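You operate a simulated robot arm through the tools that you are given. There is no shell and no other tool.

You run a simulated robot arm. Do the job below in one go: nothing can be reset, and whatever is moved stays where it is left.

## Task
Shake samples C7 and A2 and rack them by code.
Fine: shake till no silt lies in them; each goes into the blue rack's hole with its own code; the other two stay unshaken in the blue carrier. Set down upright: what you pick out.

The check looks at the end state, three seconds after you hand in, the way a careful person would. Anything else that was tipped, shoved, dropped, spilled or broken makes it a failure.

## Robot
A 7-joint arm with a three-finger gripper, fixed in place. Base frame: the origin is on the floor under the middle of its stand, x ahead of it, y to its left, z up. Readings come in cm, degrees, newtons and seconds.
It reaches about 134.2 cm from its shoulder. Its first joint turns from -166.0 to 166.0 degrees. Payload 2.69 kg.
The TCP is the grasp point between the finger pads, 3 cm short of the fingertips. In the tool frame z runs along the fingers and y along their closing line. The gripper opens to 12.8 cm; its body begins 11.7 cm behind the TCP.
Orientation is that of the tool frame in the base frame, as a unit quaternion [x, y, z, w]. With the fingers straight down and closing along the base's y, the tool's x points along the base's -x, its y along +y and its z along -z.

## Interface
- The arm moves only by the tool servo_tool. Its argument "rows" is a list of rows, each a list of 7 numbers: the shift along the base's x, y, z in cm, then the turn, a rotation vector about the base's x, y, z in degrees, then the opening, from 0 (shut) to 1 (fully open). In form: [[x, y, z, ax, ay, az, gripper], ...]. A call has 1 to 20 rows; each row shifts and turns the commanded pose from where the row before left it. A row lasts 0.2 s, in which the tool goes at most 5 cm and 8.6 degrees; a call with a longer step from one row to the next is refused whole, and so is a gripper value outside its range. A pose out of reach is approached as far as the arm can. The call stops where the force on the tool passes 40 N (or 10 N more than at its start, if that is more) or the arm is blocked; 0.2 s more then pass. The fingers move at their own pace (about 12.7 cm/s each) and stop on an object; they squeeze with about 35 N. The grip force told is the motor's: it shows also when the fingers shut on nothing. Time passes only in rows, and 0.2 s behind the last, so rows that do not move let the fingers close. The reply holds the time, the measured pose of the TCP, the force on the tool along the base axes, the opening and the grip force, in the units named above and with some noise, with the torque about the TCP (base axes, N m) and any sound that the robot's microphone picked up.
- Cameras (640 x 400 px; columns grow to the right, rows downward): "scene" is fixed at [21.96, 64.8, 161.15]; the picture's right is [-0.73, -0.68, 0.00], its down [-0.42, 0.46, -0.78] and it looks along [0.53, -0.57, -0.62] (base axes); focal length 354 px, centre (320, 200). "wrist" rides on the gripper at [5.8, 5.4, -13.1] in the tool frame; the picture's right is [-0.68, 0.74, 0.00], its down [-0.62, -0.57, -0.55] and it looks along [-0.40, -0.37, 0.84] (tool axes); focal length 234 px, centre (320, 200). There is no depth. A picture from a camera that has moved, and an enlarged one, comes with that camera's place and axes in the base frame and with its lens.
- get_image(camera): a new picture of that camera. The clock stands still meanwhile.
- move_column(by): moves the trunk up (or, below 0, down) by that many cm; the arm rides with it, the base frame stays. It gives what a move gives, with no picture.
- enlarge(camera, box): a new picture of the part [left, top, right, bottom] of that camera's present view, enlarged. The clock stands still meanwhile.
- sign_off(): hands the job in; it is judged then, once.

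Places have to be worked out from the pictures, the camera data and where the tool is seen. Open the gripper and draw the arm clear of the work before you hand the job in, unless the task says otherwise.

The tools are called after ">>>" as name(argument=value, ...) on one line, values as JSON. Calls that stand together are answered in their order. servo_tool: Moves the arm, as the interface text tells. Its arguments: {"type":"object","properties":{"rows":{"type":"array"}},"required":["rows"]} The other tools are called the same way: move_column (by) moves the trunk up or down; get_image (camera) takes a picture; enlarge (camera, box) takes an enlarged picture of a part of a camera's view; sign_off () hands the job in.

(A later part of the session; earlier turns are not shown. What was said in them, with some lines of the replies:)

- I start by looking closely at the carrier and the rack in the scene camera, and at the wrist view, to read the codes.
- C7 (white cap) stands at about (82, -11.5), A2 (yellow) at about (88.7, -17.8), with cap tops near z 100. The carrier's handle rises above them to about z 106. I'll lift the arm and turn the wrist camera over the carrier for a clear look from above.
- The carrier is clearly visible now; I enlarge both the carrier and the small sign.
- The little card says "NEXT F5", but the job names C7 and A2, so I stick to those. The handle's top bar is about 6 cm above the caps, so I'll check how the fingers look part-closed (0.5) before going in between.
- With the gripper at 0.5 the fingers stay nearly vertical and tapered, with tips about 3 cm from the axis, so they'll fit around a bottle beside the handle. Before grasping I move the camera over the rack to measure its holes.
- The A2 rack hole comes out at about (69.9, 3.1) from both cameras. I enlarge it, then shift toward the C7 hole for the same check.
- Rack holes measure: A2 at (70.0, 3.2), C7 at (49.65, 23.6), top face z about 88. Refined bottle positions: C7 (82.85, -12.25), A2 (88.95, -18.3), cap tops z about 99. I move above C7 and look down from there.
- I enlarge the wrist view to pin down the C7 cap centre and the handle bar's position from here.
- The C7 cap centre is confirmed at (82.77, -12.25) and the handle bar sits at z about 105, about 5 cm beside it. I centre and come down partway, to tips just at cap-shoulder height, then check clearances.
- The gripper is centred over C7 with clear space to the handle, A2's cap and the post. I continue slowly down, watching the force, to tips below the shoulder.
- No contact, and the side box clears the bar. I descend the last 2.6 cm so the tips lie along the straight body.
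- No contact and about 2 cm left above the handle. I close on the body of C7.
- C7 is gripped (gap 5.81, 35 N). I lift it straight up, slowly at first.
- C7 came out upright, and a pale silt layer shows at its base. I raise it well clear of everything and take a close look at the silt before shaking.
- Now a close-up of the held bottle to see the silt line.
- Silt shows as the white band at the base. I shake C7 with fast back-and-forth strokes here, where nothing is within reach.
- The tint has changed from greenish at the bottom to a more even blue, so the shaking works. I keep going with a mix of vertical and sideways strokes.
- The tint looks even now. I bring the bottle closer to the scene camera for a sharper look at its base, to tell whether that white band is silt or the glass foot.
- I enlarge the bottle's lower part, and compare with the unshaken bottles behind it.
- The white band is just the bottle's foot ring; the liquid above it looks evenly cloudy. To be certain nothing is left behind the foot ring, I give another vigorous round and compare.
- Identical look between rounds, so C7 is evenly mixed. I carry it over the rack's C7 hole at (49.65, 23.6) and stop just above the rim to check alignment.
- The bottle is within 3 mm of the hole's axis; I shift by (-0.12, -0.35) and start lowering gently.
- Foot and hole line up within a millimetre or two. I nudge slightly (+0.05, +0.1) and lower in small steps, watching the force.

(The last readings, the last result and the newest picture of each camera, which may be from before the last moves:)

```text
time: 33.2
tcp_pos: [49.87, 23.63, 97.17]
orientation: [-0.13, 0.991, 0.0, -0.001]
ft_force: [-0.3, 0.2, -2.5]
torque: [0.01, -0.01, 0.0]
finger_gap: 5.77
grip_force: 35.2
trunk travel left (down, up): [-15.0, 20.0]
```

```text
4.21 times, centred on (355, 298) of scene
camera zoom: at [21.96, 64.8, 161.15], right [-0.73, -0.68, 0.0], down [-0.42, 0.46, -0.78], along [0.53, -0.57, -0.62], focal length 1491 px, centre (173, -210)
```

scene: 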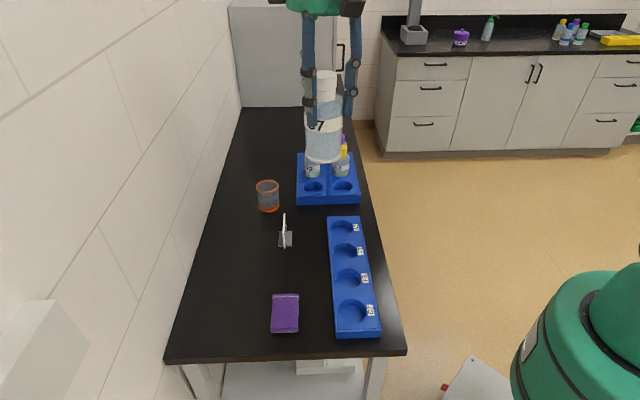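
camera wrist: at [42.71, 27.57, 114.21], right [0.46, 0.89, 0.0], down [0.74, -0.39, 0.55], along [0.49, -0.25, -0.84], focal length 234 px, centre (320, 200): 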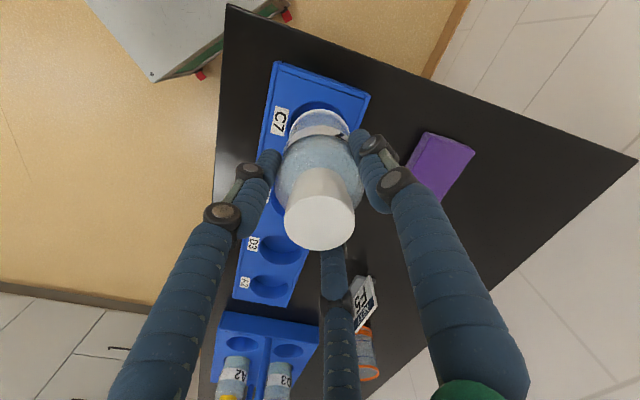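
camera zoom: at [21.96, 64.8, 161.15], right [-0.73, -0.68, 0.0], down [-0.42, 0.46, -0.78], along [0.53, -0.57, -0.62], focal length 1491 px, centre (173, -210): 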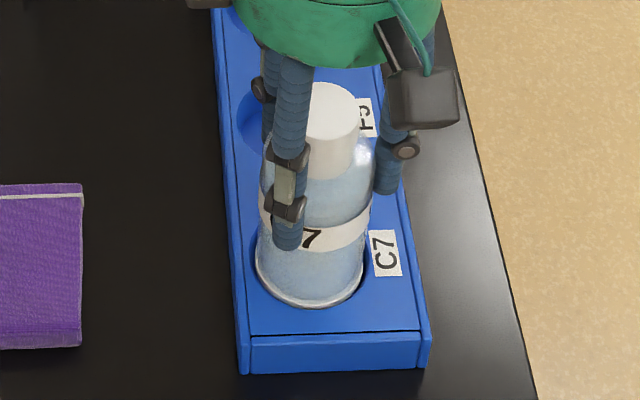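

It is inside the rim with no side force. I lower the rest until it takes weight.

>>> servo_tool(rows=[[0, 0, -0.4, 0, 0, 0, 0], [0, 0, -0.4, 0, 0, 0, 0], [0, 0, -0.4, 0, 0, 0, 0], [0, 0, 0, 0, 0, 0, 0]])

```text
time: 34.2
tcp_pos: [49.72, 23.55, 96.18]
orientation: [-0.13, 0.992, 0.0, 0.0]
ft_force: [0.1, -0.6, -3.4]
torque: [0.03, 0.01, 0.04]
finger_gap: 5.8
grip_force: 35.2
trunk travel left (down, up): [-15.0, 20.0]
```

Still hanging free (-3.4 N weight). I go on in 2 mm steps.

>>> servo_tool(rows=[[0, 0, -0.2, 0, 0, 0, 0], [0, 0, -0.2, 0, 0, 0, 0], [0, 0, 0, 0, 0, 0, 0]])

>>> enlarge(camera="scene", box=[310, 250, 400, 345])

```text
time: 35.0
tcp_pos: [49.77, 23.57, 95.75]
orientation: [-0.13, 0.991, 0.0, 0.0]
ft_force: [-0.4, -0.2, -3.1]
torque: [0.0, -0.02, 0.0]
finger_gap: 5.78
grip_force: 35.5
trunk travel left (down, up): [-15.0, 20.0]
```

```text
4.21 times, centred on (355, 298) of scene
camera zoom: at [21.96, 64.8, 161.15], right [-0.73, -0.68, 0.0], down [-0.42, 0.46, -0.78], along [0.53, -0.57, -0.62], focal length 1491 px, centre (173, -210)
```

zoom: 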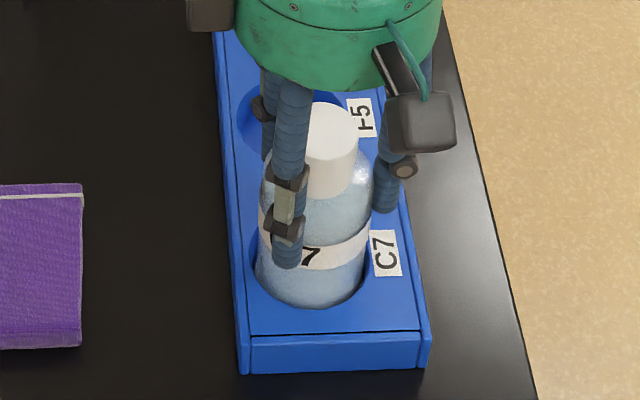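

Deep in the pocket now but not yet seated. A few more 2 mm steps.

>>> servo_tool(rows=[[0, 0, -0.15, 0, 0, 0, 0], [0, 0, -0.15, 0, 0, 0, 0], [0, 0, 0, 0, 0, 0, 0]])

```text
time: 35.8
tcp_pos: [49.8, 23.72, 95.67]
orientation: [-0.131, 0.991, 0.0, 0.001]
ft_force: [-6.6, -1.6, 23.1]
torque: [-0.24, 0.75, 0.03]
finger_gap: 5.78
grip_force: 35.2
trunk travel left (down, up): [-15.0, 20.0]
```

Seated: the force jumped to +23 N. I ease up 2 mm to relax the press and open the fingers.

>>> servo_tool(rows=[[0, 0, 0.15, 0, 0, 0, 0], [0, 0, 0, 0, 0, 0, 0]])

>>> servo_tool(rows=[[0, 0, 0, 0, 0, 0, 0.55], [0, 0, 0, 0, 0, 0, 0.65], [0, 0, 0, 0, 0, 0, 0.65], [0, 0, 0, 0, 0, 0, 0.65]])

>>> enlarge(camera="scene", box=[310, 250, 400, 345])

>>> enlarge(camera="wrist", box=[240, 50, 400, 260])

```text
time: 36.4
tcp_pos: [49.74, 23.68, 95.61]
orientation: [-0.13, 0.991, 0.0, 0.001]
ft_force: [-1.2, 4.4, 11.3]
torque: [0.34, -0.09, 0.05]
finger_gap: 5.79
grip_force: 35.3
trunk travel left (down, up): [-15.0, 20.0]
```

```text
time: 37.4
tcp_pos: [49.83, 23.55, 95.57]
orientation: [-0.13, 0.991, 0.0, 0.0]
ft_force: [0.3, 0.9, 0.0]
torque: [0.02, -0.01, 0.0]
finger_gap: 8.32
grip_force: 0.0
trunk travel left (down, up): [-15.0, 20.0]
```

```text
4.21 times, centred on (355, 298) of scene
camera zoom: at [21.96, 64.8, 161.15], right [-0.73, -0.68, 0.0], down [-0.42, 0.46, -0.78], along [0.53, -0.57, -0.62], focal length 1491 px, centre (173, -210)
```

zoom: 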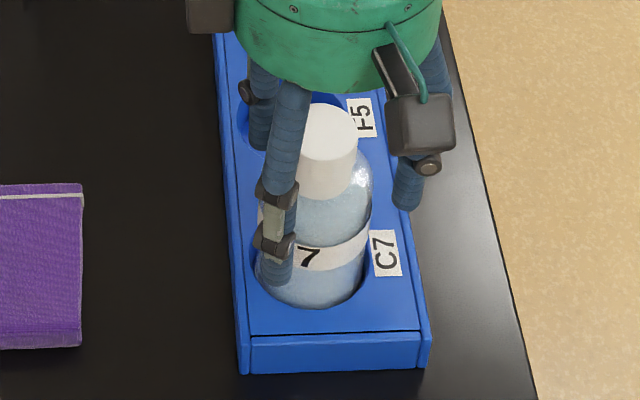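

```text
1.90 times, centred on (320, 155) of wrist
camera zoom: at [42.73, 27.22, 108.72], right [0.46, 0.89, 0.0], down [0.74, -0.39, 0.55], along [0.49, -0.25, -0.84], focal length 446 px, centre (320, 286)
```

zoom: 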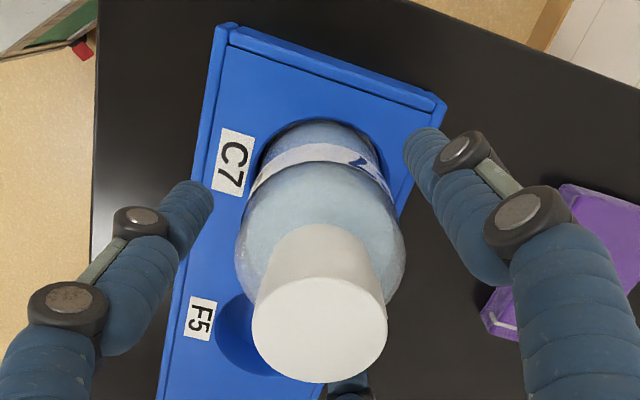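

Released and standing freely. I back straight up and check C7.

>>> servo_tool(rows=[[0, 0, 1.5, 0, 0, 0, 0.65], [0, 0, 3, 0, 0, 0, 0.65], [0, 0, 4, 0, 0, 0, 0.65], [0, 0, 4, 0, 0, 0, 0.65], [0, 0, 4, 0, 0, 0, 0.65], [0, 0, 4, 0, 0, 0, 0.65], [0, 0, 4, 0, 0, 0, 0.6], [0, 0, 4, 0, 0, 0, 0.6]])

>>> enlarge(camera="scene", box=[290, 210, 410, 345])

>>> enlarge(camera="wrist", box=[220, 0, 420, 200])

```text
time: 39.2
tcp_pos: [49.94, 23.8, 123.92]
orientation: [-0.131, 0.991, 0.0, 0.0]
ft_force: [0.3, -0.4, -0.3]
torque: [0.0, 0.02, -0.02]
finger_gap: 7.67
grip_force: 0.1
trunk travel left (down, up): [-15.0, 20.0]
```

```text
2.96 times, centred on (350, 278) of scene
camera zoom: at [21.96, 64.8, 161.15], right [-0.73, -0.68, 0.0], down [-0.42, 0.46, -0.78], along [0.53, -0.57, -0.62], focal length 1049 px, centre (231, -30)
```

zoom: 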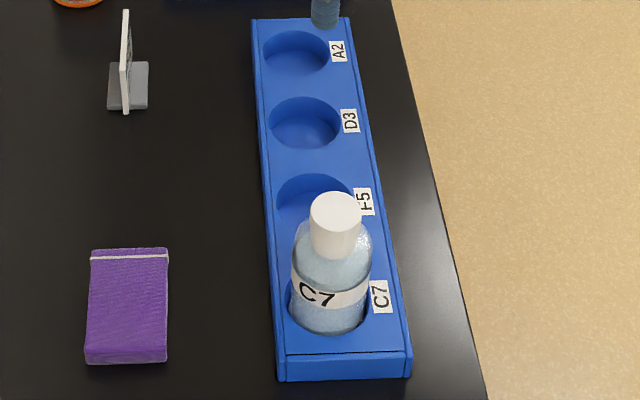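

```text
2.00 times, centred on (320, 100) of wrist
camera zoom: at [42.87, 27.37, 137.1], right [0.46, 0.89, 0.0], down [0.74, -0.39, 0.55], along [0.49, -0.25, -0.84], focal length 468 px, centre (320, 400)
```

zoom: 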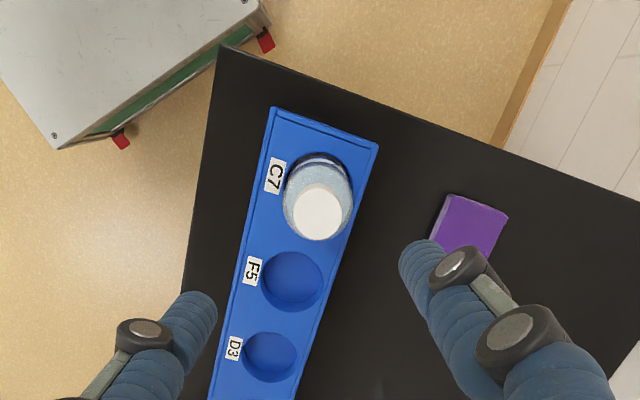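

C7 stands upright in its own hole. Next I travel to above A2 at about (88.95, -18.35) and re-measure it.

>>> servo_tool(rows=[[3.26, -3.52, 0, 0, 0, 0, 0.6], [3.26, -3.52, 0, 0, 0, 0, 0.6], [3.26, -3.52, 0, 0, 0, 0, 0.6], [3.26, -3.52, 0, 0, 0, 0, 0.6], [3.26, -3.52, 0, 0, 0, 0, 0.6], [3.26, -3.52, 0, 0, 0, 0, 0.6], [3.26, -3.52, 0, 0, 0, 0, 0.6], [3.26, -3.52, 0, 0, 0, 0, 0.6], [3.26, -3.52, 0, 0, 0, 0, 0.6], [3.26, -3.52, 0, 0, 0, 0, 0.6], [3.26, -3.52, 0, 0, 0, 0, 0.6], [3.2, -3.4, 0, 0, 0, 0, 0.6], [0, 0, -4, 0, 0, 0, 0.6], [0, 0, -3, 0, 0, 0, 0.6], [0, 0, 0, 0, 0, 0, 0.6]])

>>> enlarge(camera="wrist", box=[250, 40, 430, 280])

>>> enlarge(camera="scene", box=[285, 100, 405, 215])

```text
time: 42.4
tcp_pos: [88.88, -18.55, 117.15]
orientation: [-0.131, 0.991, 0.0, 0.0]
ft_force: [0.0, -1.1, -0.6]
torque: [0.02, 0.0, 0.01]
finger_gap: 7.68
grip_force: 0.1
trunk travel left (down, up): [-15.0, 20.0]
```

```text
1.67 times, centred on (340, 160) of wrist
camera zoom: at [81.8, -14.93, 130.26], right [0.46, 0.89, 0.0], down [0.74, -0.39, 0.55], along [0.49, -0.25, -0.84], focal length 390 px, centre (287, 267)
```

zoom: 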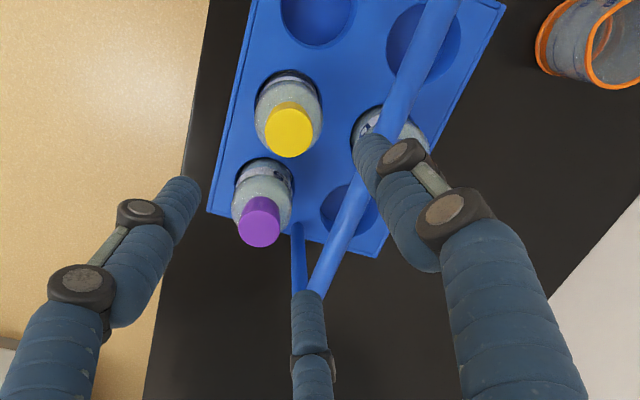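

```text
3.48 times, centred on (345, 158) of scene
camera zoom: at [21.96, 64.8, 161.15], right [-0.73, -0.68, 0.0], down [-0.42, 0.46, -0.78], along [0.53, -0.57, -0.62], focal length 1232 px, centre (233, 348)
```

zoom: 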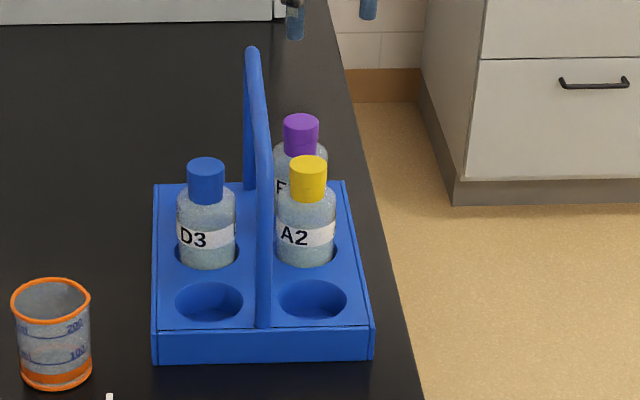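

A2's cap centre measures (88.95, -18.45), right below the tool. I go down as with C7, first to just above the shoulder.

>>> servo_tool(rows=[[-0.05, 0.1, -4, 0, 0, 0, 0.6], [0, 0, -4, 0, 0, 0, 0.6], [0, 0, -4, 0, 0, 0, 0.6], [0, 0, -3, 0, 0, 0, 0.6], [0, 0, -2, 0, 0, 0, 0.59], [0, 0, -2, 0, 0, 0, 0.59], [0, 0, 0, 0, 0, 0, 0.59]])

>>> get_image(camera="wrist")

>>> enlarge(camera="scene", box=[285, 90, 405, 205])

```text
time: 44.0
tcp_pos: [88.79, -18.38, 98.13]
orientation: [-0.131, 0.991, 0.0, 0.001]
ft_force: [-0.4, 0.6, -0.7]
torque: [0.02, 0.01, 0.01]
finger_gap: 7.55
grip_force: 0.0
trunk travel left (down, up): [-15.0, 20.0]
```

```text
taken
camera wrist: at [81.73, -14.8, 111.21], right [0.46, 0.89, 0.0], down [0.74, -0.39, 0.55], along [0.49, -0.25, -0.84], focal length 234 px, centre (320, 200)
```

wrist: 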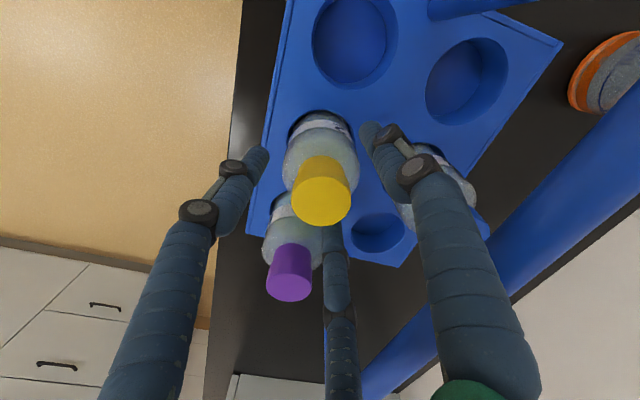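

```text
3.48 times, centred on (345, 148) of scene
camera zoom: at [21.96, 64.8, 161.15], right [-0.73, -0.68, 0.0], down [-0.42, 0.46, -0.78], along [0.53, -0.57, -0.62], focal length 1232 px, centre (233, 383)
```

zoom: 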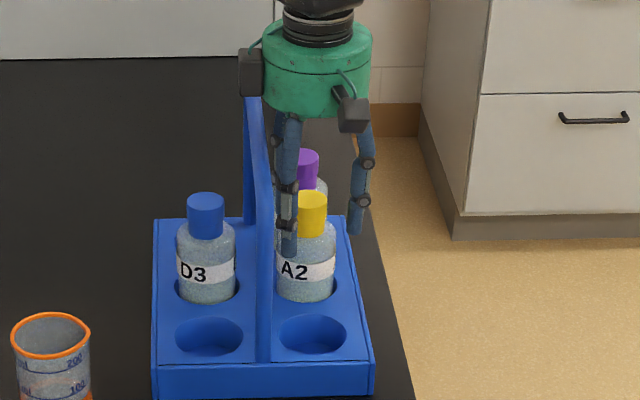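

Same picture as with C7: centred, no contact, bar well below the side box. Down the last 2.5 cm and close.

>>> servo_tool(rows=[[0, 0, -1, 0, 0, 0, 0.59], [0, 0, -1, 0, 0, 0, 0.59], [0, 0, -0.55, 0, 0, 0, 0.59], [0, 0, 0, 0, 0, 0, 0.59]])

>>> enlarge(camera="scene", box=[285, 90, 405, 205])

```text
time: 45.0
tcp_pos: [88.68, -18.52, 95.55]
orientation: [-0.13, 0.991, 0.0, 0.0]
ft_force: [-0.7, 0.5, 0.2]
torque: [0.0, 0.0, -0.03]
finger_gap: 7.55
grip_force: 0.1
trunk travel left (down, up): [-15.0, 20.0]
```

```text
3.48 times, centred on (345, 148) of scene
camera zoom: at [21.96, 64.8, 161.15], right [-0.73, -0.68, 0.0], down [-0.42, 0.46, -0.78], along [0.53, -0.57, -0.62], focal length 1232 px, centre (233, 383)
```

zoom: 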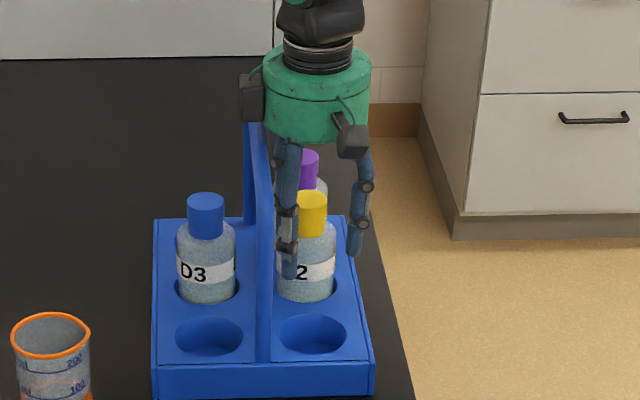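

No contact on the way down; I close on A2.

>>> servo_tool(rows=[[0, 0, 0, 0, 0, 0, 0.5], [0, 0, 0, 0, 0, 0, 0.45], [0, 0, 0, 0, 0, 0, 0.3], [0, 0, 0, 0, 0, 0, 0], [0, 0, 0, 0, 0, 0, 0]])

>>> enlarge(camera="wrist", box=[200, 80, 460, 400])

```text
time: 46.2
tcp_pos: [88.74, -18.45, 95.54]
orientation: [-0.13, 0.991, 0.0, 0.0]
ft_force: [1.7, -0.1, 1.6]
torque: [0.0, -0.02, 0.01]
finger_gap: 5.81
grip_force: 35.2
trunk travel left (down, up): [-15.0, 20.0]
```

```text
1.25 times, centred on (330, 240) of wrist
camera zoom: at [81.65, -14.84, 108.7], right [0.46, 0.89, 0.0], down [0.74, -0.39, 0.55], along [0.49, -0.25, -0.84], focal length 293 px, centre (308, 150)
```

zoom: 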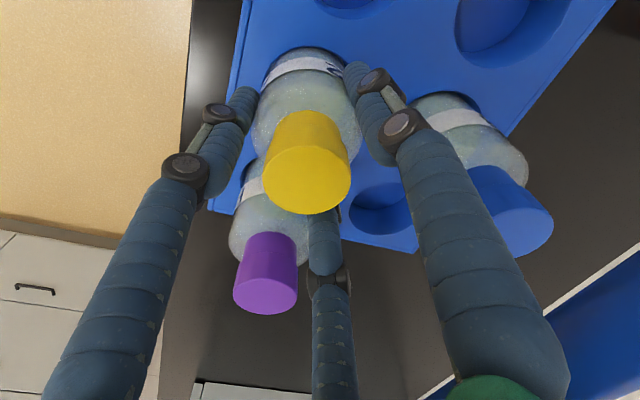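

A2 is held (gap 5.81, 35 N) and clear of F5. I lift straight up, slowly first, then well clear of the handle.

>>> servo_tool(rows=[[0, 0, 1, 0, 0, 0, 0], [0, 0, 1.5, 0, 0, 0, 0], [0, 0, 2, 0, 0, 0, 0], [0, 0, 2, 0, 0, 0, 0], [0, 0, 4, 0, 0, 0, 0], [0, 0, 4, 0, 0, 0, 0], [0, 0, 4, 0, 0, 0, 0], [0, 0, 4, 0, 0, 0, 0], [0, 0, 4, 0, 0, 0, 0], [0, 0, 0, 0, 0, 0, 0]])

>>> get_image(camera="scene")

```text
time: 48.4
tcp_pos: [88.7, -18.49, 122.12]
orientation: [-0.13, 0.991, 0.0, 0.0]
ft_force: [-0.7, -1.0, -2.0]
torque: [-0.01, -0.04, 0.0]
finger_gap: 5.8
grip_force: 35.1
trunk travel left (down, up): [-15.0, 20.0]
```

```text
taken
```

scene: 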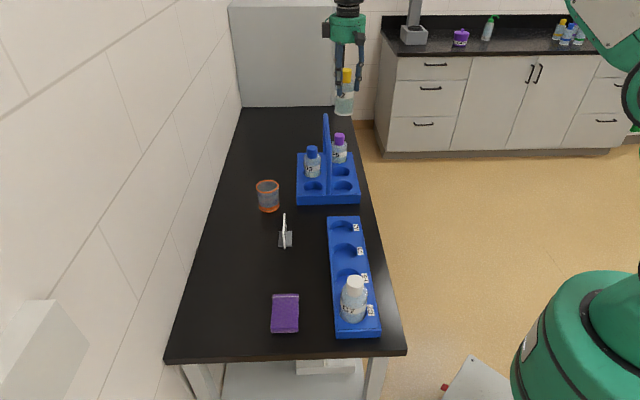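

Before shaking A2, I carry it gently to the close-up spot near the scene camera, so I can see what unshaken silt looks like and compare.

>>> servo_tool(rows=[[-1, 1.4, 0.5, 0, 0, 0, 0], [-2, 2.8, 1.2, 0, 0, 0, 0], [-2, 2.8, 1.2, 0, 0, 0, 0], [-2, 2.8, 1.2, 0, 0, 0, 0], [-2, 2.8, 1.2, 0, 0, 0, 0], [-2, 2.8, 1.2, 0, 0, 0, 0], [-2, 2.8, 1.2, 0, 0, 0, 0], [-2, 2.8, 1.2, 0, 0, 0, 0], [-2, 2.8, 1.2, 0, 0, 0, 0], [-2, 2.8, 1.2, 0, 0, 0, 0], [-2, 2.8, 1.2, 0, 0, 0, 0], [-2, 2.8, 1.2, 0, 0, 0, 0], [-2, 2.8, 1.2, 0, 0, 0, 0], [-2, 2.8, 1.2, 0, 0, 0, 0], [-2, 2.8, 1.2, 0, 0, 0, 0], [-2, 2.8, 0.5, 0, 0, 0, 0], [-1, 1.4, 0.2, 0, 0, 0, 0], [0, 0, 0, 0, 0, 0, 0]])

>>> get_image(camera="scene")

>>> enlarge(camera="scene", box=[295, 65, 355, 175])

```text
time: 52.2
tcp_pos: [56.87, 26.45, 140.02]
orientation: [-0.13, 0.991, 0.0, 0.0]
ft_force: [-0.2, 0.5, -2.7]
torque: [0.01, 0.01, -0.04]
finger_gap: 5.77
grip_force: 34.9
trunk travel left (down, up): [-15.0, 20.0]
```

```text
taken
```

scene: 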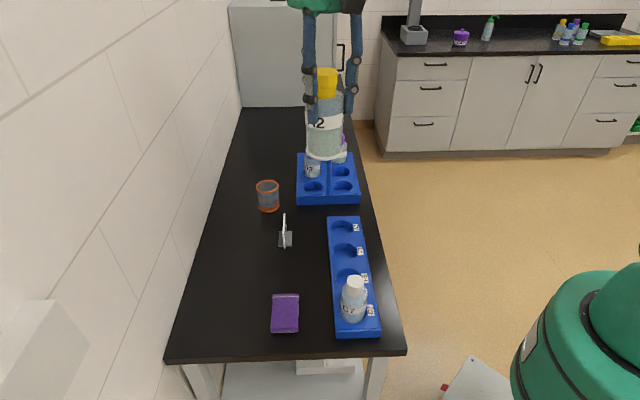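

```text
3.64 times, centred on (325, 120) of scene
camera zoom: at [21.96, 64.8, 161.15], right [-0.73, -0.68, 0.0], down [-0.42, 0.46, -0.78], along [0.53, -0.57, -0.62], focal length 1288 px, centre (302, 491)
```

zoom: 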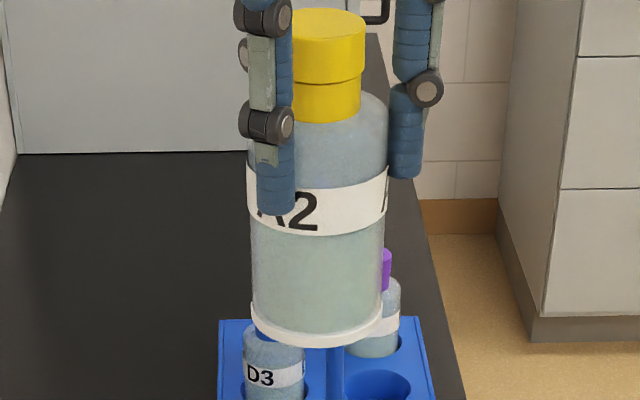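

Unshaken A2 clearly shows the greenish-grey tint in the lower half that C7 lost. I shake A2 here with the same vigour.

>>> servo_tool(rows=[[0, 0, -4.8, 0, 0, 0, 0], [0, 0, 4.8, 0, 0, 0, 0], [0, 0, -4.8, 0, 0, 0, 0], [0, 0, 4.8, 0, 0, 0, 0], [0, 0, -4.8, 0, 0, 0, 0], [0, 0, 4.8, 0, 0, 0, 0], [0, 0, -4.8, 0, 0, 0, 0], [0, 0, 4.8, 0, 0, 0, 0], [0, 0, -4.8, 0, 0, 0, 0], [0, 0, 4.8, 0, 0, 0, 0], [0, 0, -4.8, 0, 0, 0, 0], [0, 0, 4.8, 0, 0, 0, 0], [3.3, -3.3, 0, 0, 0, 0, 0], [-3.3, 3.3, 0, 0, 0, 0, 0], [3.3, -3.3, 0, 0, 0, 0, 0], [-3.3, 3.3, 0, 0, 0, 0, 0], [3.3, -3.3, 0, 0, 0, 0, 0], [-3.3, 3.3, 0, 0, 0, 0, 0], [0, 0, 0, 0, 0, 0, 0]])

>>> enlarge(camera="scene", box=[295, 65, 355, 175])

```text
time: 56.2
tcp_pos: [56.65, 26.5, 140.1]
orientation: [-0.13, 0.991, 0.0, 0.0]
ft_force: [-0.9, 0.9, -3.2]
torque: [-0.06, -0.12, -0.01]
finger_gap: 5.78
grip_force: 34.8
trunk travel left (down, up): [-15.0, 20.0]
```

```text
3.64 times, centred on (325, 120) of scene
camera zoom: at [21.96, 64.8, 161.15], right [-0.73, -0.68, 0.0], down [-0.42, 0.46, -0.78], along [0.53, -0.57, -0.62], focal length 1288 px, centre (302, 491)
```

zoom: 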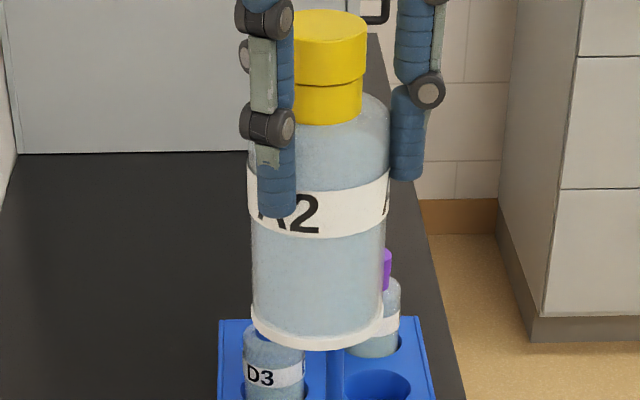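

A2 turned from greenish to even pale blue. One more round to be sure, then compare again.

>>> servo_tool(rows=[[0, 0, -4.9, 0, 0, 0, 0], [0, 0, 4.9, 0, 0, 0, 0], [0, 0, -4.9, 0, 0, 0, 0], [0, 0, 4.9, 0, 0, 0, 0], [0, 0, -4.9, 0, 0, 0, 0], [0, 0, 4.9, 0, 0, 0, 0], [0, 0, -4.9, 0, 0, 0, 0], [0, 0, 4.9, 0, 0, 0, 0], [0, 0, -4.9, 0, 0, 0, 0], [0, 0, 4.9, 0, 0, 0, 0], [0, 0, -4.9, 0, 0, 0, 0], [0, 0, 4.9, 0, 0, 0, 0], [3.4, -3.4, 0, 0, 0, 0, 0], [-3.4, 3.4, 0, 0, 0, 0, 0], [3.4, -3.4, 0, 0, 0, 0, 0], [-3.4, 3.4, 0, 0, 0, 0, 0], [3.4, -3.4, 0, 0, 0, 0, 0], [-3.4, 3.4, 0, 0, 0, 0, 0], [0, 0, 0, 0, 0, 0, 0]])

>>> enlarge(camera="scene", box=[295, 65, 355, 175])

>>> enlarge(camera="scene", box=[300, 125, 350, 165])

>>> enlarge(camera="scene", box=[315, 260, 395, 340])

```text
time: 60.2
tcp_pos: [56.57, 26.6, 140.27]
orientation: [-0.13, 0.991, 0.0, 0.001]
ft_force: [-0.6, -0.8, -1.5]
torque: [-0.02, -0.09, 0.02]
finger_gap: 5.79
grip_force: 35.2
trunk travel left (down, up): [-15.0, 20.0]
```

```text
3.64 times, centred on (325, 120) of scene
camera zoom: at [21.96, 64.8, 161.15], right [-0.73, -0.68, 0.0], down [-0.42, 0.46, -0.78], along [0.53, -0.57, -0.62], focal length 1288 px, centre (302, 491)
```

zoom: 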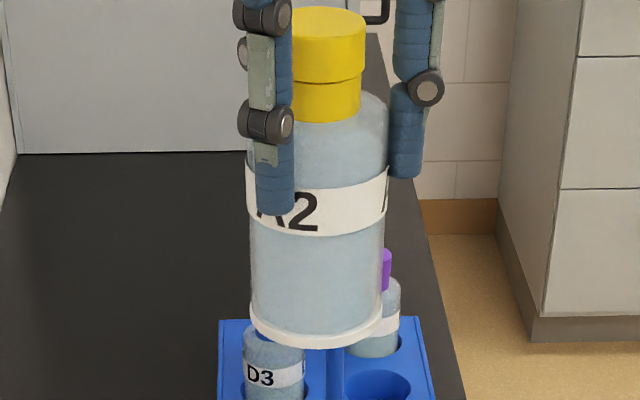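

```text
10.00 times, centred on (325, 145) of scene
camera zoom: at [21.96, 64.8, 161.15], right [-0.73, -0.68, 0.0], down [-0.42, 0.46, -0.78], along [0.53, -0.57, -0.62], focal length 3541 px, centre (270, 750)
```

zoom: 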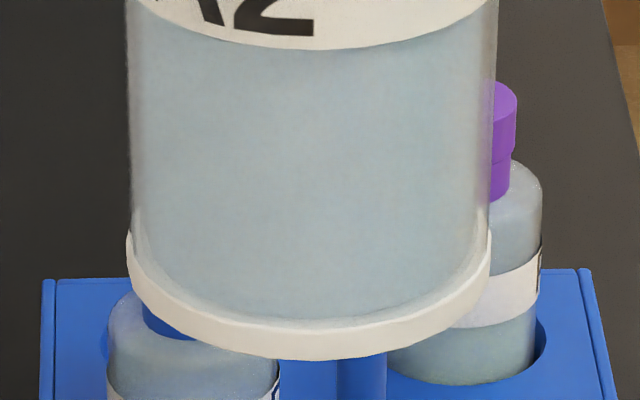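

```text
5.00 times, centred on (355, 300) of scene
camera zoom: at [21.96, 64.8, 161.15], right [-0.73, -0.68, 0.0], down [-0.42, 0.46, -0.78], along [0.53, -0.57, -0.62], focal length 1771 px, centre (145, -300)
```

zoom: 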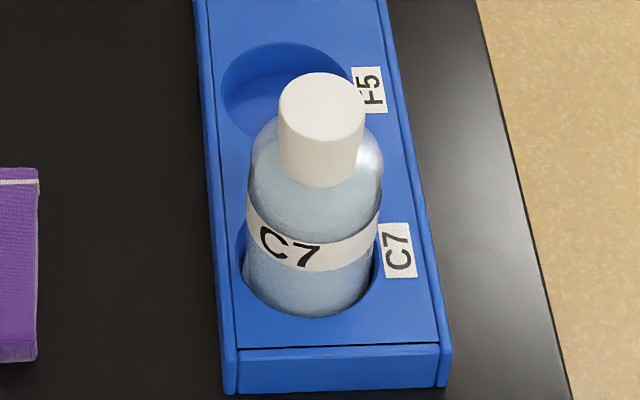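

Both look alike and even. I give A2 one last round and check that the tint doesn't change any more.

>>> servo_tool(rows=[[0, 0, -4.9, 0, 0, 0, 0], [0, 0, 4.9, 0, 0, 0, 0], [0, 0, -4.9, 0, 0, 0, 0], [0, 0, 4.9, 0, 0, 0, 0], [0, 0, -4.9, 0, 0, 0, 0], [0, 0, 4.9, 0, 0, 0, 0], [0, 0, -4.9, 0, 0, 0, 0], [0, 0, 4.9, 0, 0, 0, 0], [0, 0, -4.9, 0, 0, 0, 0], [0, 0, 4.9, 0, 0, 0, 0], [0, 0, -4.9, 0, 0, 0, 0], [0, 0, 4.9, 0, 0, 0, 0], [0, 0, -4.9, 0, 0, 0, 0], [0, 0, 4.9, 0, 0, 0, 0], [0, 0, 0, 0, 0, 0, 0], [0, 0, 0, 0, 0, 0, 0]])

>>> enlarge(camera="scene", box=[300, 125, 350, 165])

>>> enlarge(camera="wrist", box=[240, 50, 400, 260])

```text
time: 63.6
tcp_pos: [56.75, 26.48, 139.88]
orientation: [-0.131, 0.991, -0.001, -0.001]
ft_force: [0.2, -0.7, -3.1]
torque: [0.0, 0.03, 0.03]
finger_gap: 5.79
grip_force: 35.5
trunk travel left (down, up): [-15.0, 20.0]
```

```text
10.00 times, centred on (325, 145) of scene
camera zoom: at [21.96, 64.8, 161.15], right [-0.73, -0.68, 0.0], down [-0.42, 0.46, -0.78], along [0.53, -0.57, -0.62], focal length 3541 px, centre (270, 750)
```

zoom: 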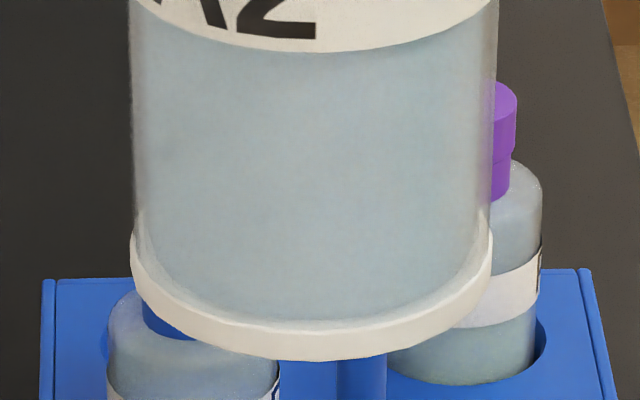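

```text
1.90 times, centred on (320, 155) of wrist
camera zoom: at [49.74, 30.06, 153.09], right [0.46, 0.89, 0.0], down [0.74, -0.39, 0.55], along [0.49, -0.25, -0.84], focal length 446 px, centre (320, 286)
```

zoom: 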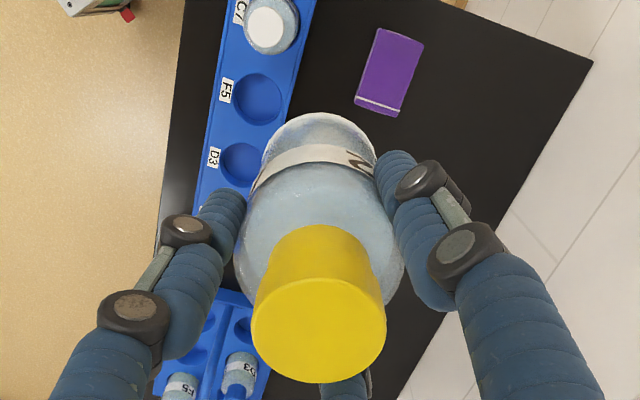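

No further change, so A2 is fully mixed. I take it to the rack's A2 hole at (70.0, 3.2) and stop above the rim.

>>> servo_tool(rows=[[2.22, -3.87, -1, 0, 0, 0, 0], [2.22, -3.87, -1, 0, 0, 0, 0], [2.22, -3.87, -1, 0, 0, 0, 0], [2.22, -3.87, -1, 0, 0, 0, 0], [2.22, -3.87, -1, 0, 0, 0, 0], [2.22, -3.87, -1, 0, 0, 0, 0], [0, 0, -4, 0, 0, 0, 0], [0, 0, -4, 0, 0, 0, 0], [0, 0, -4, 0, 0, 0, 0], [0, 0, -4, 0, 0, 0, 0], [0, 0, -4, 0, 0, 0, 0], [0, 0, -4, 0, 0, 0, 0], [0, 0, -4, 0, 0, 0, 0], [0, 0, -4, 0, 0, 0, 0], [0, 0, -1, 0, 0, 0, 0], [0, 0, 0, 0, 0, 0, 0]])

>>> get_image(camera="wrist")

>>> enlarge(camera="scene", box=[300, 170, 390, 265])

```text
time: 67.0
tcp_pos: [69.98, 3.09, 101.02]
orientation: [-0.131, 0.991, 0.0, 0.001]
ft_force: [0.6, 0.4, -2.8]
torque: [-0.02, 0.01, 0.0]
finger_gap: 5.76
grip_force: 35.4
trunk travel left (down, up): [-15.0, 20.0]
```

```text
taken
camera wrist: at [62.93, 6.73, 114.14], right [0.46, 0.89, 0.0], down [0.74, -0.39, 0.55], along [0.49, -0.25, -0.84], focal length 234 px, centre (320, 200)
```

wrist: 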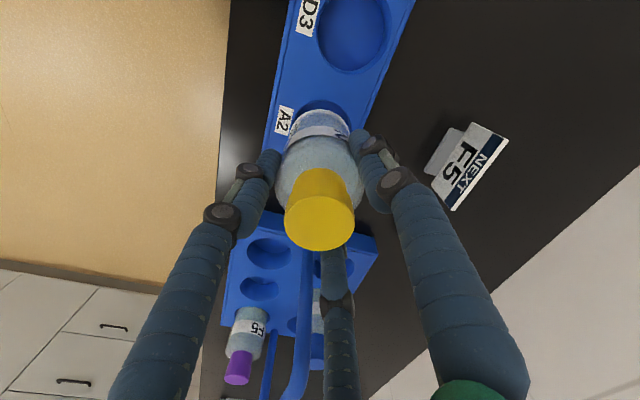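

```text
4.21 times, centred on (345, 218) of scene
camera zoom: at [21.96, 64.8, 161.15], right [-0.73, -0.68, 0.0], down [-0.42, 0.46, -0.78], along [0.53, -0.57, -0.62], focal length 1491 px, centre (215, 126)
```

zoom: 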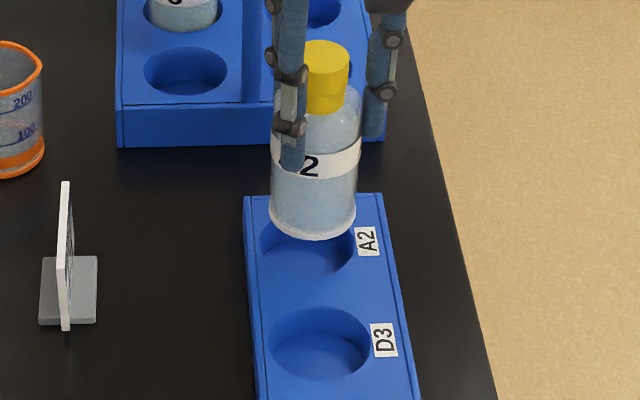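

Close to centred; the foot sits a touch toward the robot side, so I shift (+0.1, +0.17), lower 2 cm, and check again.

>>> servo_tool(rows=[[0.1, 0.17, 0, 0, 0, 0, 0], [0, 0, -1, 0, 0, 0, 0], [0, 0, -1, 0, 0, 0, 0], [0, 0, 0, 0, 0, 0, 0], [0, 0, 0, 0, 0, 0, 0]])

>>> enlarge(camera="scene", box=[320, 190, 370, 240])

>>> enlarge(camera="wrist", box=[240, 50, 400, 260])

```text
time: 68.2
tcp_pos: [70.16, 3.32, 99.06]
orientation: [-0.131, 0.991, 0.0, 0.0]
ft_force: [-0.3, 0.1, -2.1]
torque: [-0.01, -0.01, -0.03]
finger_gap: 5.79
grip_force: 34.5
trunk travel left (down, up): [-15.0, 20.0]
```

```text
8.00 times, centred on (345, 215) of scene
camera zoom: at [21.96, 64.8, 161.15], right [-0.73, -0.68, 0.0], down [-0.42, 0.46, -0.78], along [0.53, -0.57, -0.62], focal length 2833 px, centre (120, 80)
```

zoom: 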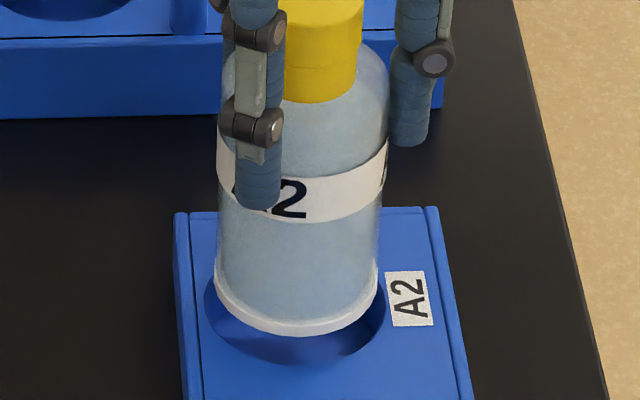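

```text
1.90 times, centred on (320, 155) of wrist
camera zoom: at [63.13, 6.94, 112.2], right [0.46, 0.89, 0.0], down [0.74, -0.39, 0.55], along [0.49, -0.25, -0.84], focal length 446 px, centre (320, 286)
```

zoom: 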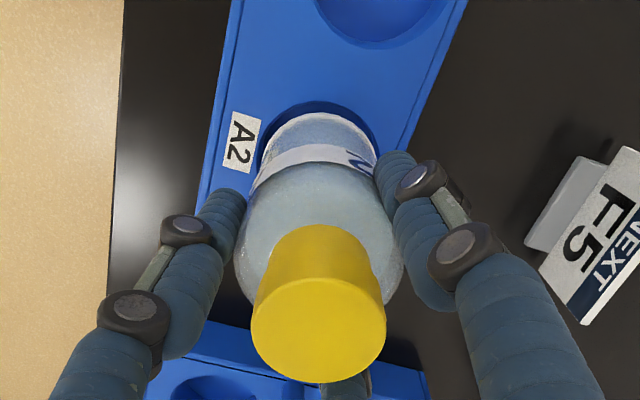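

Side to side it's centred; front to back the foot looks about 1.5–2 mm too far from the camera. I shift (-0.12, +0.12) and lower to just at the rim for another look.

>>> servo_tool(rows=[[-0.12, 0.12, 0, 0, 0, 0, 0], [0, 0, -0.5, 0, 0, 0, 0], [0, 0, -0.4, 0, 0, 0, 0], [0, 0, 0, 0, 0, 0, 0], [0, 0, 0, 0, 0, 0, 0]])

>>> enlarge(camera="scene", box=[320, 190, 370, 240])

>>> enlarge(camera="wrist", box=[270, 70, 370, 160])

```text
time: 69.4
tcp_pos: [70.17, 3.5, 98.11]
orientation: [-0.131, 0.991, 0.0, 0.0]
ft_force: [-1.0, -0.2, -2.4]
torque: [0.0, -0.01, -0.01]
finger_gap: 5.82
grip_force: 35.0
trunk travel left (down, up): [-15.0, 20.0]
```

```text
8.00 times, centred on (345, 215) of scene
camera zoom: at [21.96, 64.8, 161.15], right [-0.73, -0.68, 0.0], down [-0.42, 0.46, -0.78], along [0.53, -0.57, -0.62], focal length 2833 px, centre (120, 80)
```

zoom: 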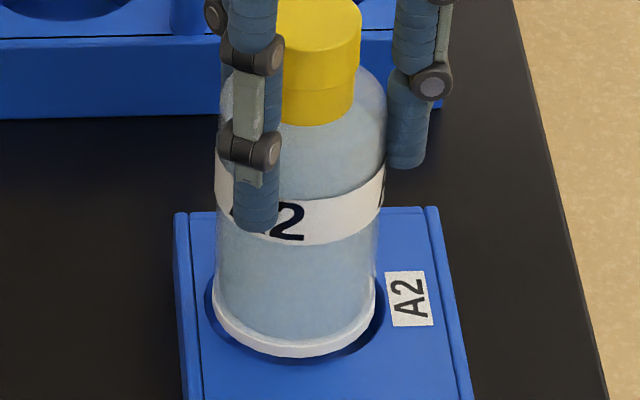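

```text
4.44 times, centred on (320, 115) of wrist
camera zoom: at [63.03, 7.12, 111.32], right [0.46, 0.89, 0.0], down [0.74, -0.39, 0.55], along [0.49, -0.25, -0.84], focal length 1041 px, centre (320, 578)
```

zoom: 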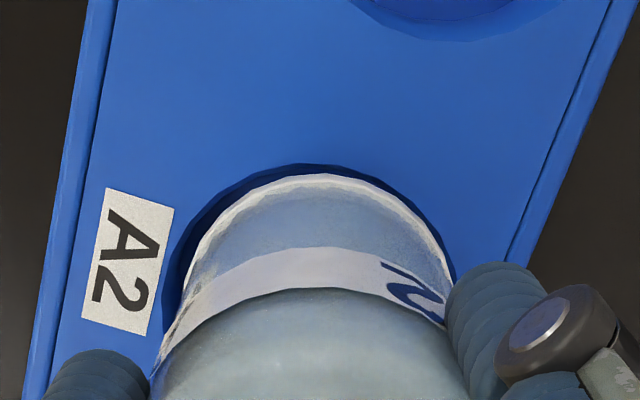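

Gaps are visible all round (about 3 mm clearance per side); the wrist view says the foot is about 1.5 mm too far to +y. I shift (-0.06, -0.1) and lower on.

>>> servo_tool(rows=[[-0.06, -0.1, 0, 0, 0, 0, 0], [0, 0, -0.4, 0, 0, 0, 0], [0, 0, -0.4, 0, 0, 0, 0], [0, 0, -0.4, 0, 0, 0, 0], [0, 0, -0.4, 0, 0, 0, 0], [0, 0, -0.3, 0, 0, 0, 0], [0, 0, 0, 0, 0, 0, 0]])

>>> enlarge(camera="scene", box=[320, 190, 370, 240])

```text
time: 71.0
tcp_pos: [70.03, 3.24, 96.35]
orientation: [-0.131, 0.991, 0.001, 0.0]
ft_force: [0.0, -0.2, -1.9]
torque: [0.01, -0.03, 0.01]
finger_gap: 5.77
grip_force: 34.7
trunk travel left (down, up): [-15.0, 20.0]
```

```text
8.00 times, centred on (345, 215) of scene
camera zoom: at [21.96, 64.8, 161.15], right [-0.73, -0.68, 0.0], down [-0.42, 0.46, -0.78], along [0.53, -0.57, -0.62], focal length 2833 px, centre (120, 80)
```

zoom: 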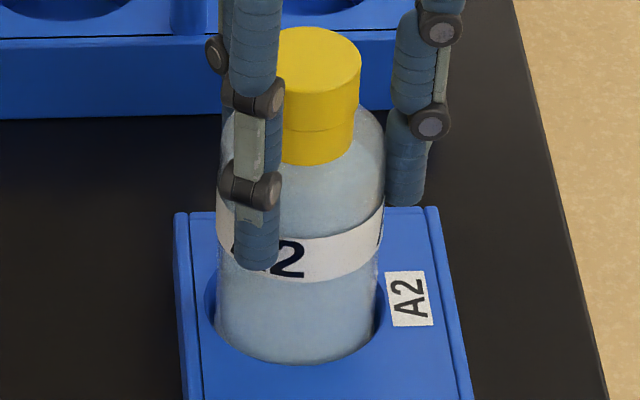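

A2 slides into its pocket freely. A few more 2 mm steps until it takes weight (expected near TCP z 95.6).

>>> servo_tool(rows=[[0, 0, -0.2, 0, 0, 0, 0], [0, 0, -0.2, 0, 0, 0, 0], [0, 0, -0.15, 0, 0, 0, 0], [0, 0, 0, 0, 0, 0, 0]])

```text
time: 72.0
tcp_pos: [70.1, 3.26, 95.65]
orientation: [-0.131, 0.991, 0.0, 0.0]
ft_force: [0.3, -0.2, -2.2]
torque: [0.02, -0.03, 0.01]
finger_gap: 5.81
grip_force: 35.1
trunk travel left (down, up): [-15.0, 20.0]
```

Still hanging at -2.2 N; two more 1 mm steps.

>>> servo_tool(rows=[[0, 0, -0.1, 0, 0, 0, 0], [0, 0, -0.1, 0, 0, 0, 0], [0, 0, 0, 0, 0, 0, 0]])

```text
time: 72.8
tcp_pos: [70.03, 3.47, 95.61]
orientation: [-0.13, 0.991, 0.0, 0.0]
ft_force: [-1.1, 1.4, 5.6]
torque: [0.13, 0.22, -0.01]
finger_gap: 5.78
grip_force: 34.9
trunk travel left (down, up): [-15.0, 20.0]
```

A2 has touched down (+5.6 N). I open the fingers and look.

>>> servo_tool(rows=[[0, 0, 0, 0, 0, 0, 0.55], [0, 0, 0, 0, 0, 0, 0.65], [0, 0, 0, 0, 0, 0, 0.65], [0, 0, 0, 0, 0, 0, 0.65]])

>>> enlarge(camera="scene", box=[310, 170, 390, 250])

>>> get_image(camera="wrist")

```text
time: 73.8
tcp_pos: [69.98, 3.33, 95.52]
orientation: [-0.131, 0.991, 0.0, 0.001]
ft_force: [-0.7, -0.7, 0.2]
torque: [0.0, 0.0, -0.01]
finger_gap: 8.32
grip_force: 0.0
trunk travel left (down, up): [-15.0, 20.0]
```

```text
5.00 times, centred on (350, 210) of scene
camera zoom: at [21.96, 64.8, 161.15], right [-0.73, -0.68, 0.0], down [-0.42, 0.46, -0.78], along [0.53, -0.57, -0.62], focal length 1771 px, centre (170, 150)
```

zoom: 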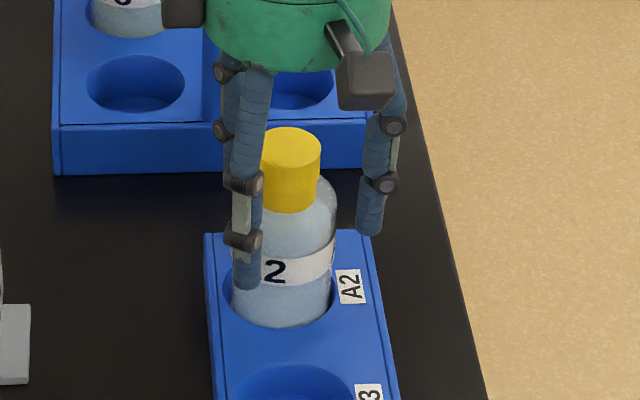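

```text
taken
camera wrist: at [62.95, 6.98, 108.66], right [0.46, 0.89, 0.0], down [0.74, -0.39, 0.55], along [0.49, -0.25, -0.84], focal length 234 px, centre (320, 200)
```

wrist: 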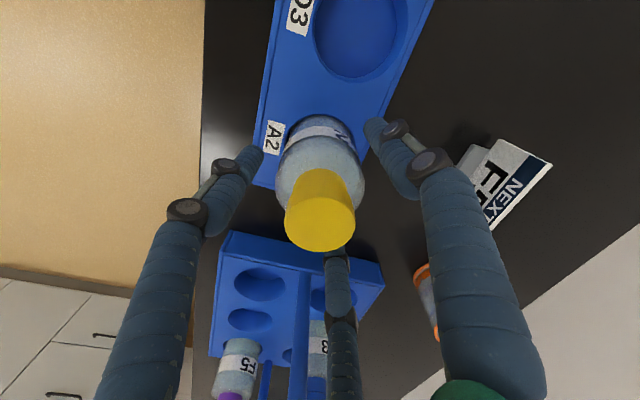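

Released with the fingers clear all round. I withdraw straight up, then back toward the robot, clear of the work.

>>> servo_tool(rows=[[0, 0, 1.5, 0, 0, 0, 0.65], [0, 0, 3, 0, 0, 0, 0.65], [0, 0, 4, 0, 0, 0, 0.65], [0, 0, 4, 0, 0, 0, 0.65], [0, 0, 4, 0, 0, 0, 0.65], [0, 0, 4, 0, 0, 0, 0.65], [0, 0, 4, 0, 0, 0, 0.65], [0, 0, 4, 0, 0, 0, 0.65], [-2.5, -3.5, 0, 0, 0, 0, 0.8], [-2.5, -3.5, 0, 0, 0, 0, 0.8], [-2.5, -3.5, 0, 0, 0, 0, 1], [-2.5, -3.5, 0, 0, 0, 0, 1], [-2.5, -3.5, 0, 0, 0, 0, 1], [-2.5, -3.5, 0, 0, 0, 0, 1], [0, 0, 0, 0, 0, 0, 1]])

>>> get_image(camera="scene")

>>> enlarge(camera="scene", box=[290, 200, 410, 345])

>>> enlarge(camera="scene", box=[285, 105, 375, 215])

```text
time: 77.0
tcp_pos: [54.89, -17.69, 123.94]
orientation: [-0.131, 0.991, 0.001, 0.0]
ft_force: [-1.0, -0.9, -0.2]
torque: [0.04, -0.04, 0.04]
finger_gap: 12.8
grip_force: 0.0
trunk travel left (down, up): [-15.0, 20.0]
```

```text
taken
```

scene: 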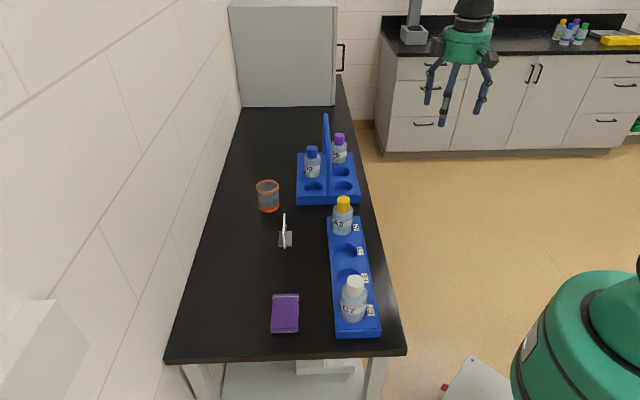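

```text
2.76 times, centred on (350, 272) of scene
camera zoom: at [21.96, 64.8, 161.15], right [-0.73, -0.68, 0.0], down [-0.42, 0.46, -0.78], along [0.53, -0.57, -0.62], focal length 977 px, centre (237, 0)
```

zoom: 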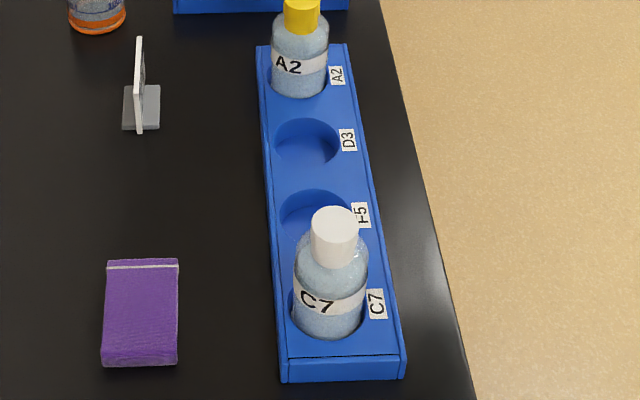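

```text
3.64 times, centred on (330, 160) of scene
camera zoom: at [21.96, 64.8, 161.15], right [-0.73, -0.68, 0.0], down [-0.42, 0.46, -0.78], along [0.53, -0.57, -0.62], focal length 1288 px, centre (284, 346)
```

zoom: 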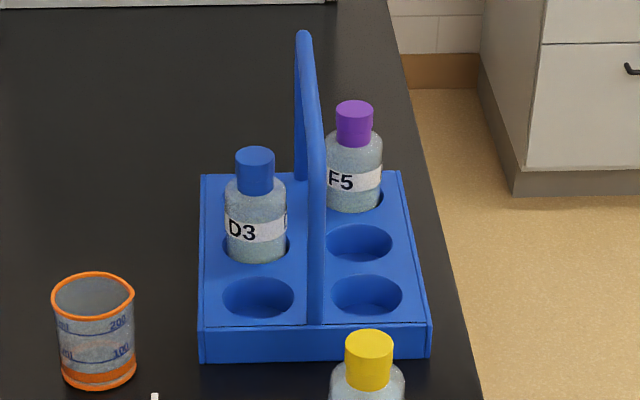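

Both bottles stand upright in their own holes, D3 and F5 are untouched in the carrier, and nothing else has moved. A last close-up of both racked bottles to make sure no silt has settled again.

>>> enlarge(camera="scene", box=[330, 270, 380, 330])

>>> enlarge(camera="scene", box=[320, 190, 370, 240])

>>> enlarge(camera="scene", box=[300, 125, 360, 185])

```text
6.67 times, centred on (355, 300) of scene
camera zoom: at [21.96, 64.8, 161.15], right [-0.73, -0.68, 0.0], down [-0.42, 0.46, -0.78], along [0.53, -0.57, -0.62], focal length 2361 px, centre (87, -467)
```

zoom: 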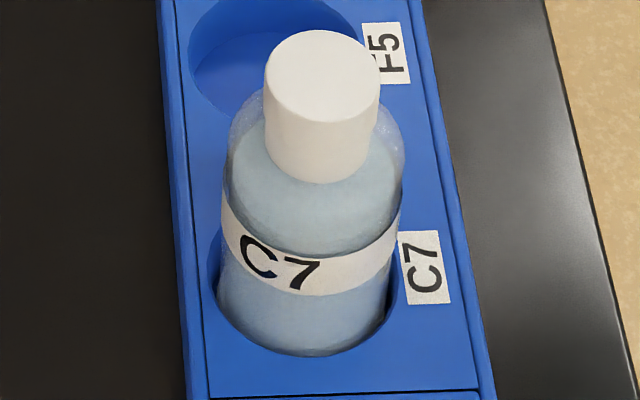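

```text
8.00 times, centred on (345, 215) of scene
camera zoom: at [21.96, 64.8, 161.15], right [-0.73, -0.68, 0.0], down [-0.42, 0.46, -0.78], along [0.53, -0.57, -0.62], focal length 2833 px, centre (120, 80)
```

zoom: 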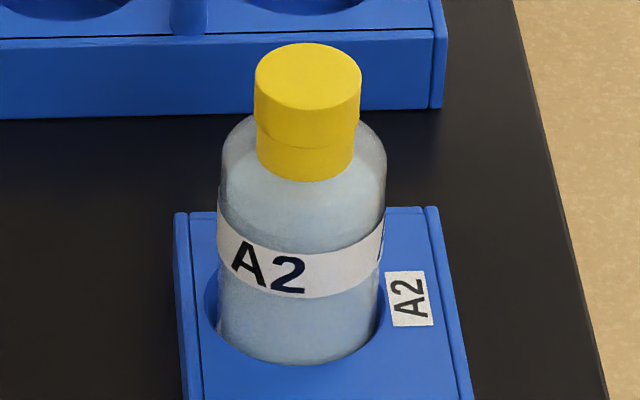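

```text
6.67 times, centred on (330, 155) of scene
camera zoom: at [21.96, 64.8, 161.15], right [-0.73, -0.68, 0.0], down [-0.42, 0.46, -0.78], along [0.53, -0.57, -0.62], focal length 2361 px, centre (253, 500)
```

zoom: 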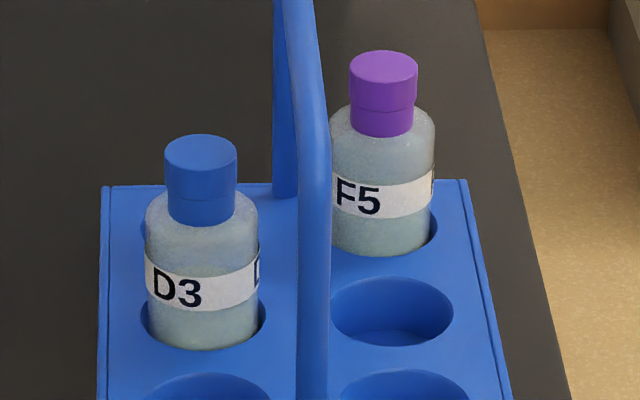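

C7 and A2 are evenly mixed and show no greenish layer, unlike the unshaken D3 and F5. Both stand upright in their own holes, the gripper is open and the arm is clear, so I hand the job in.

>>> sign_off()

```text
The job is handed in.
```

C7 and A2 are shaken and standing upright in the blue rack, each in the hole with its own code. I shook each one until another round no longer changed its colour. In the last close-ups neither shows the greenish layer that the unshaken bottles have at the bottom. The lowest few millimetres sit behind the bottle's white foot ring, so I couldn't see that part directly.

D3 and F5 are still in the blue carrier, unshaken and untouched. The pictures showed nothing else moved or spilled. The gripper is open and the arm is clear of the table.

A small card on the table reads "NEXT F5". I ignored it, since your task named only C7 and A2.
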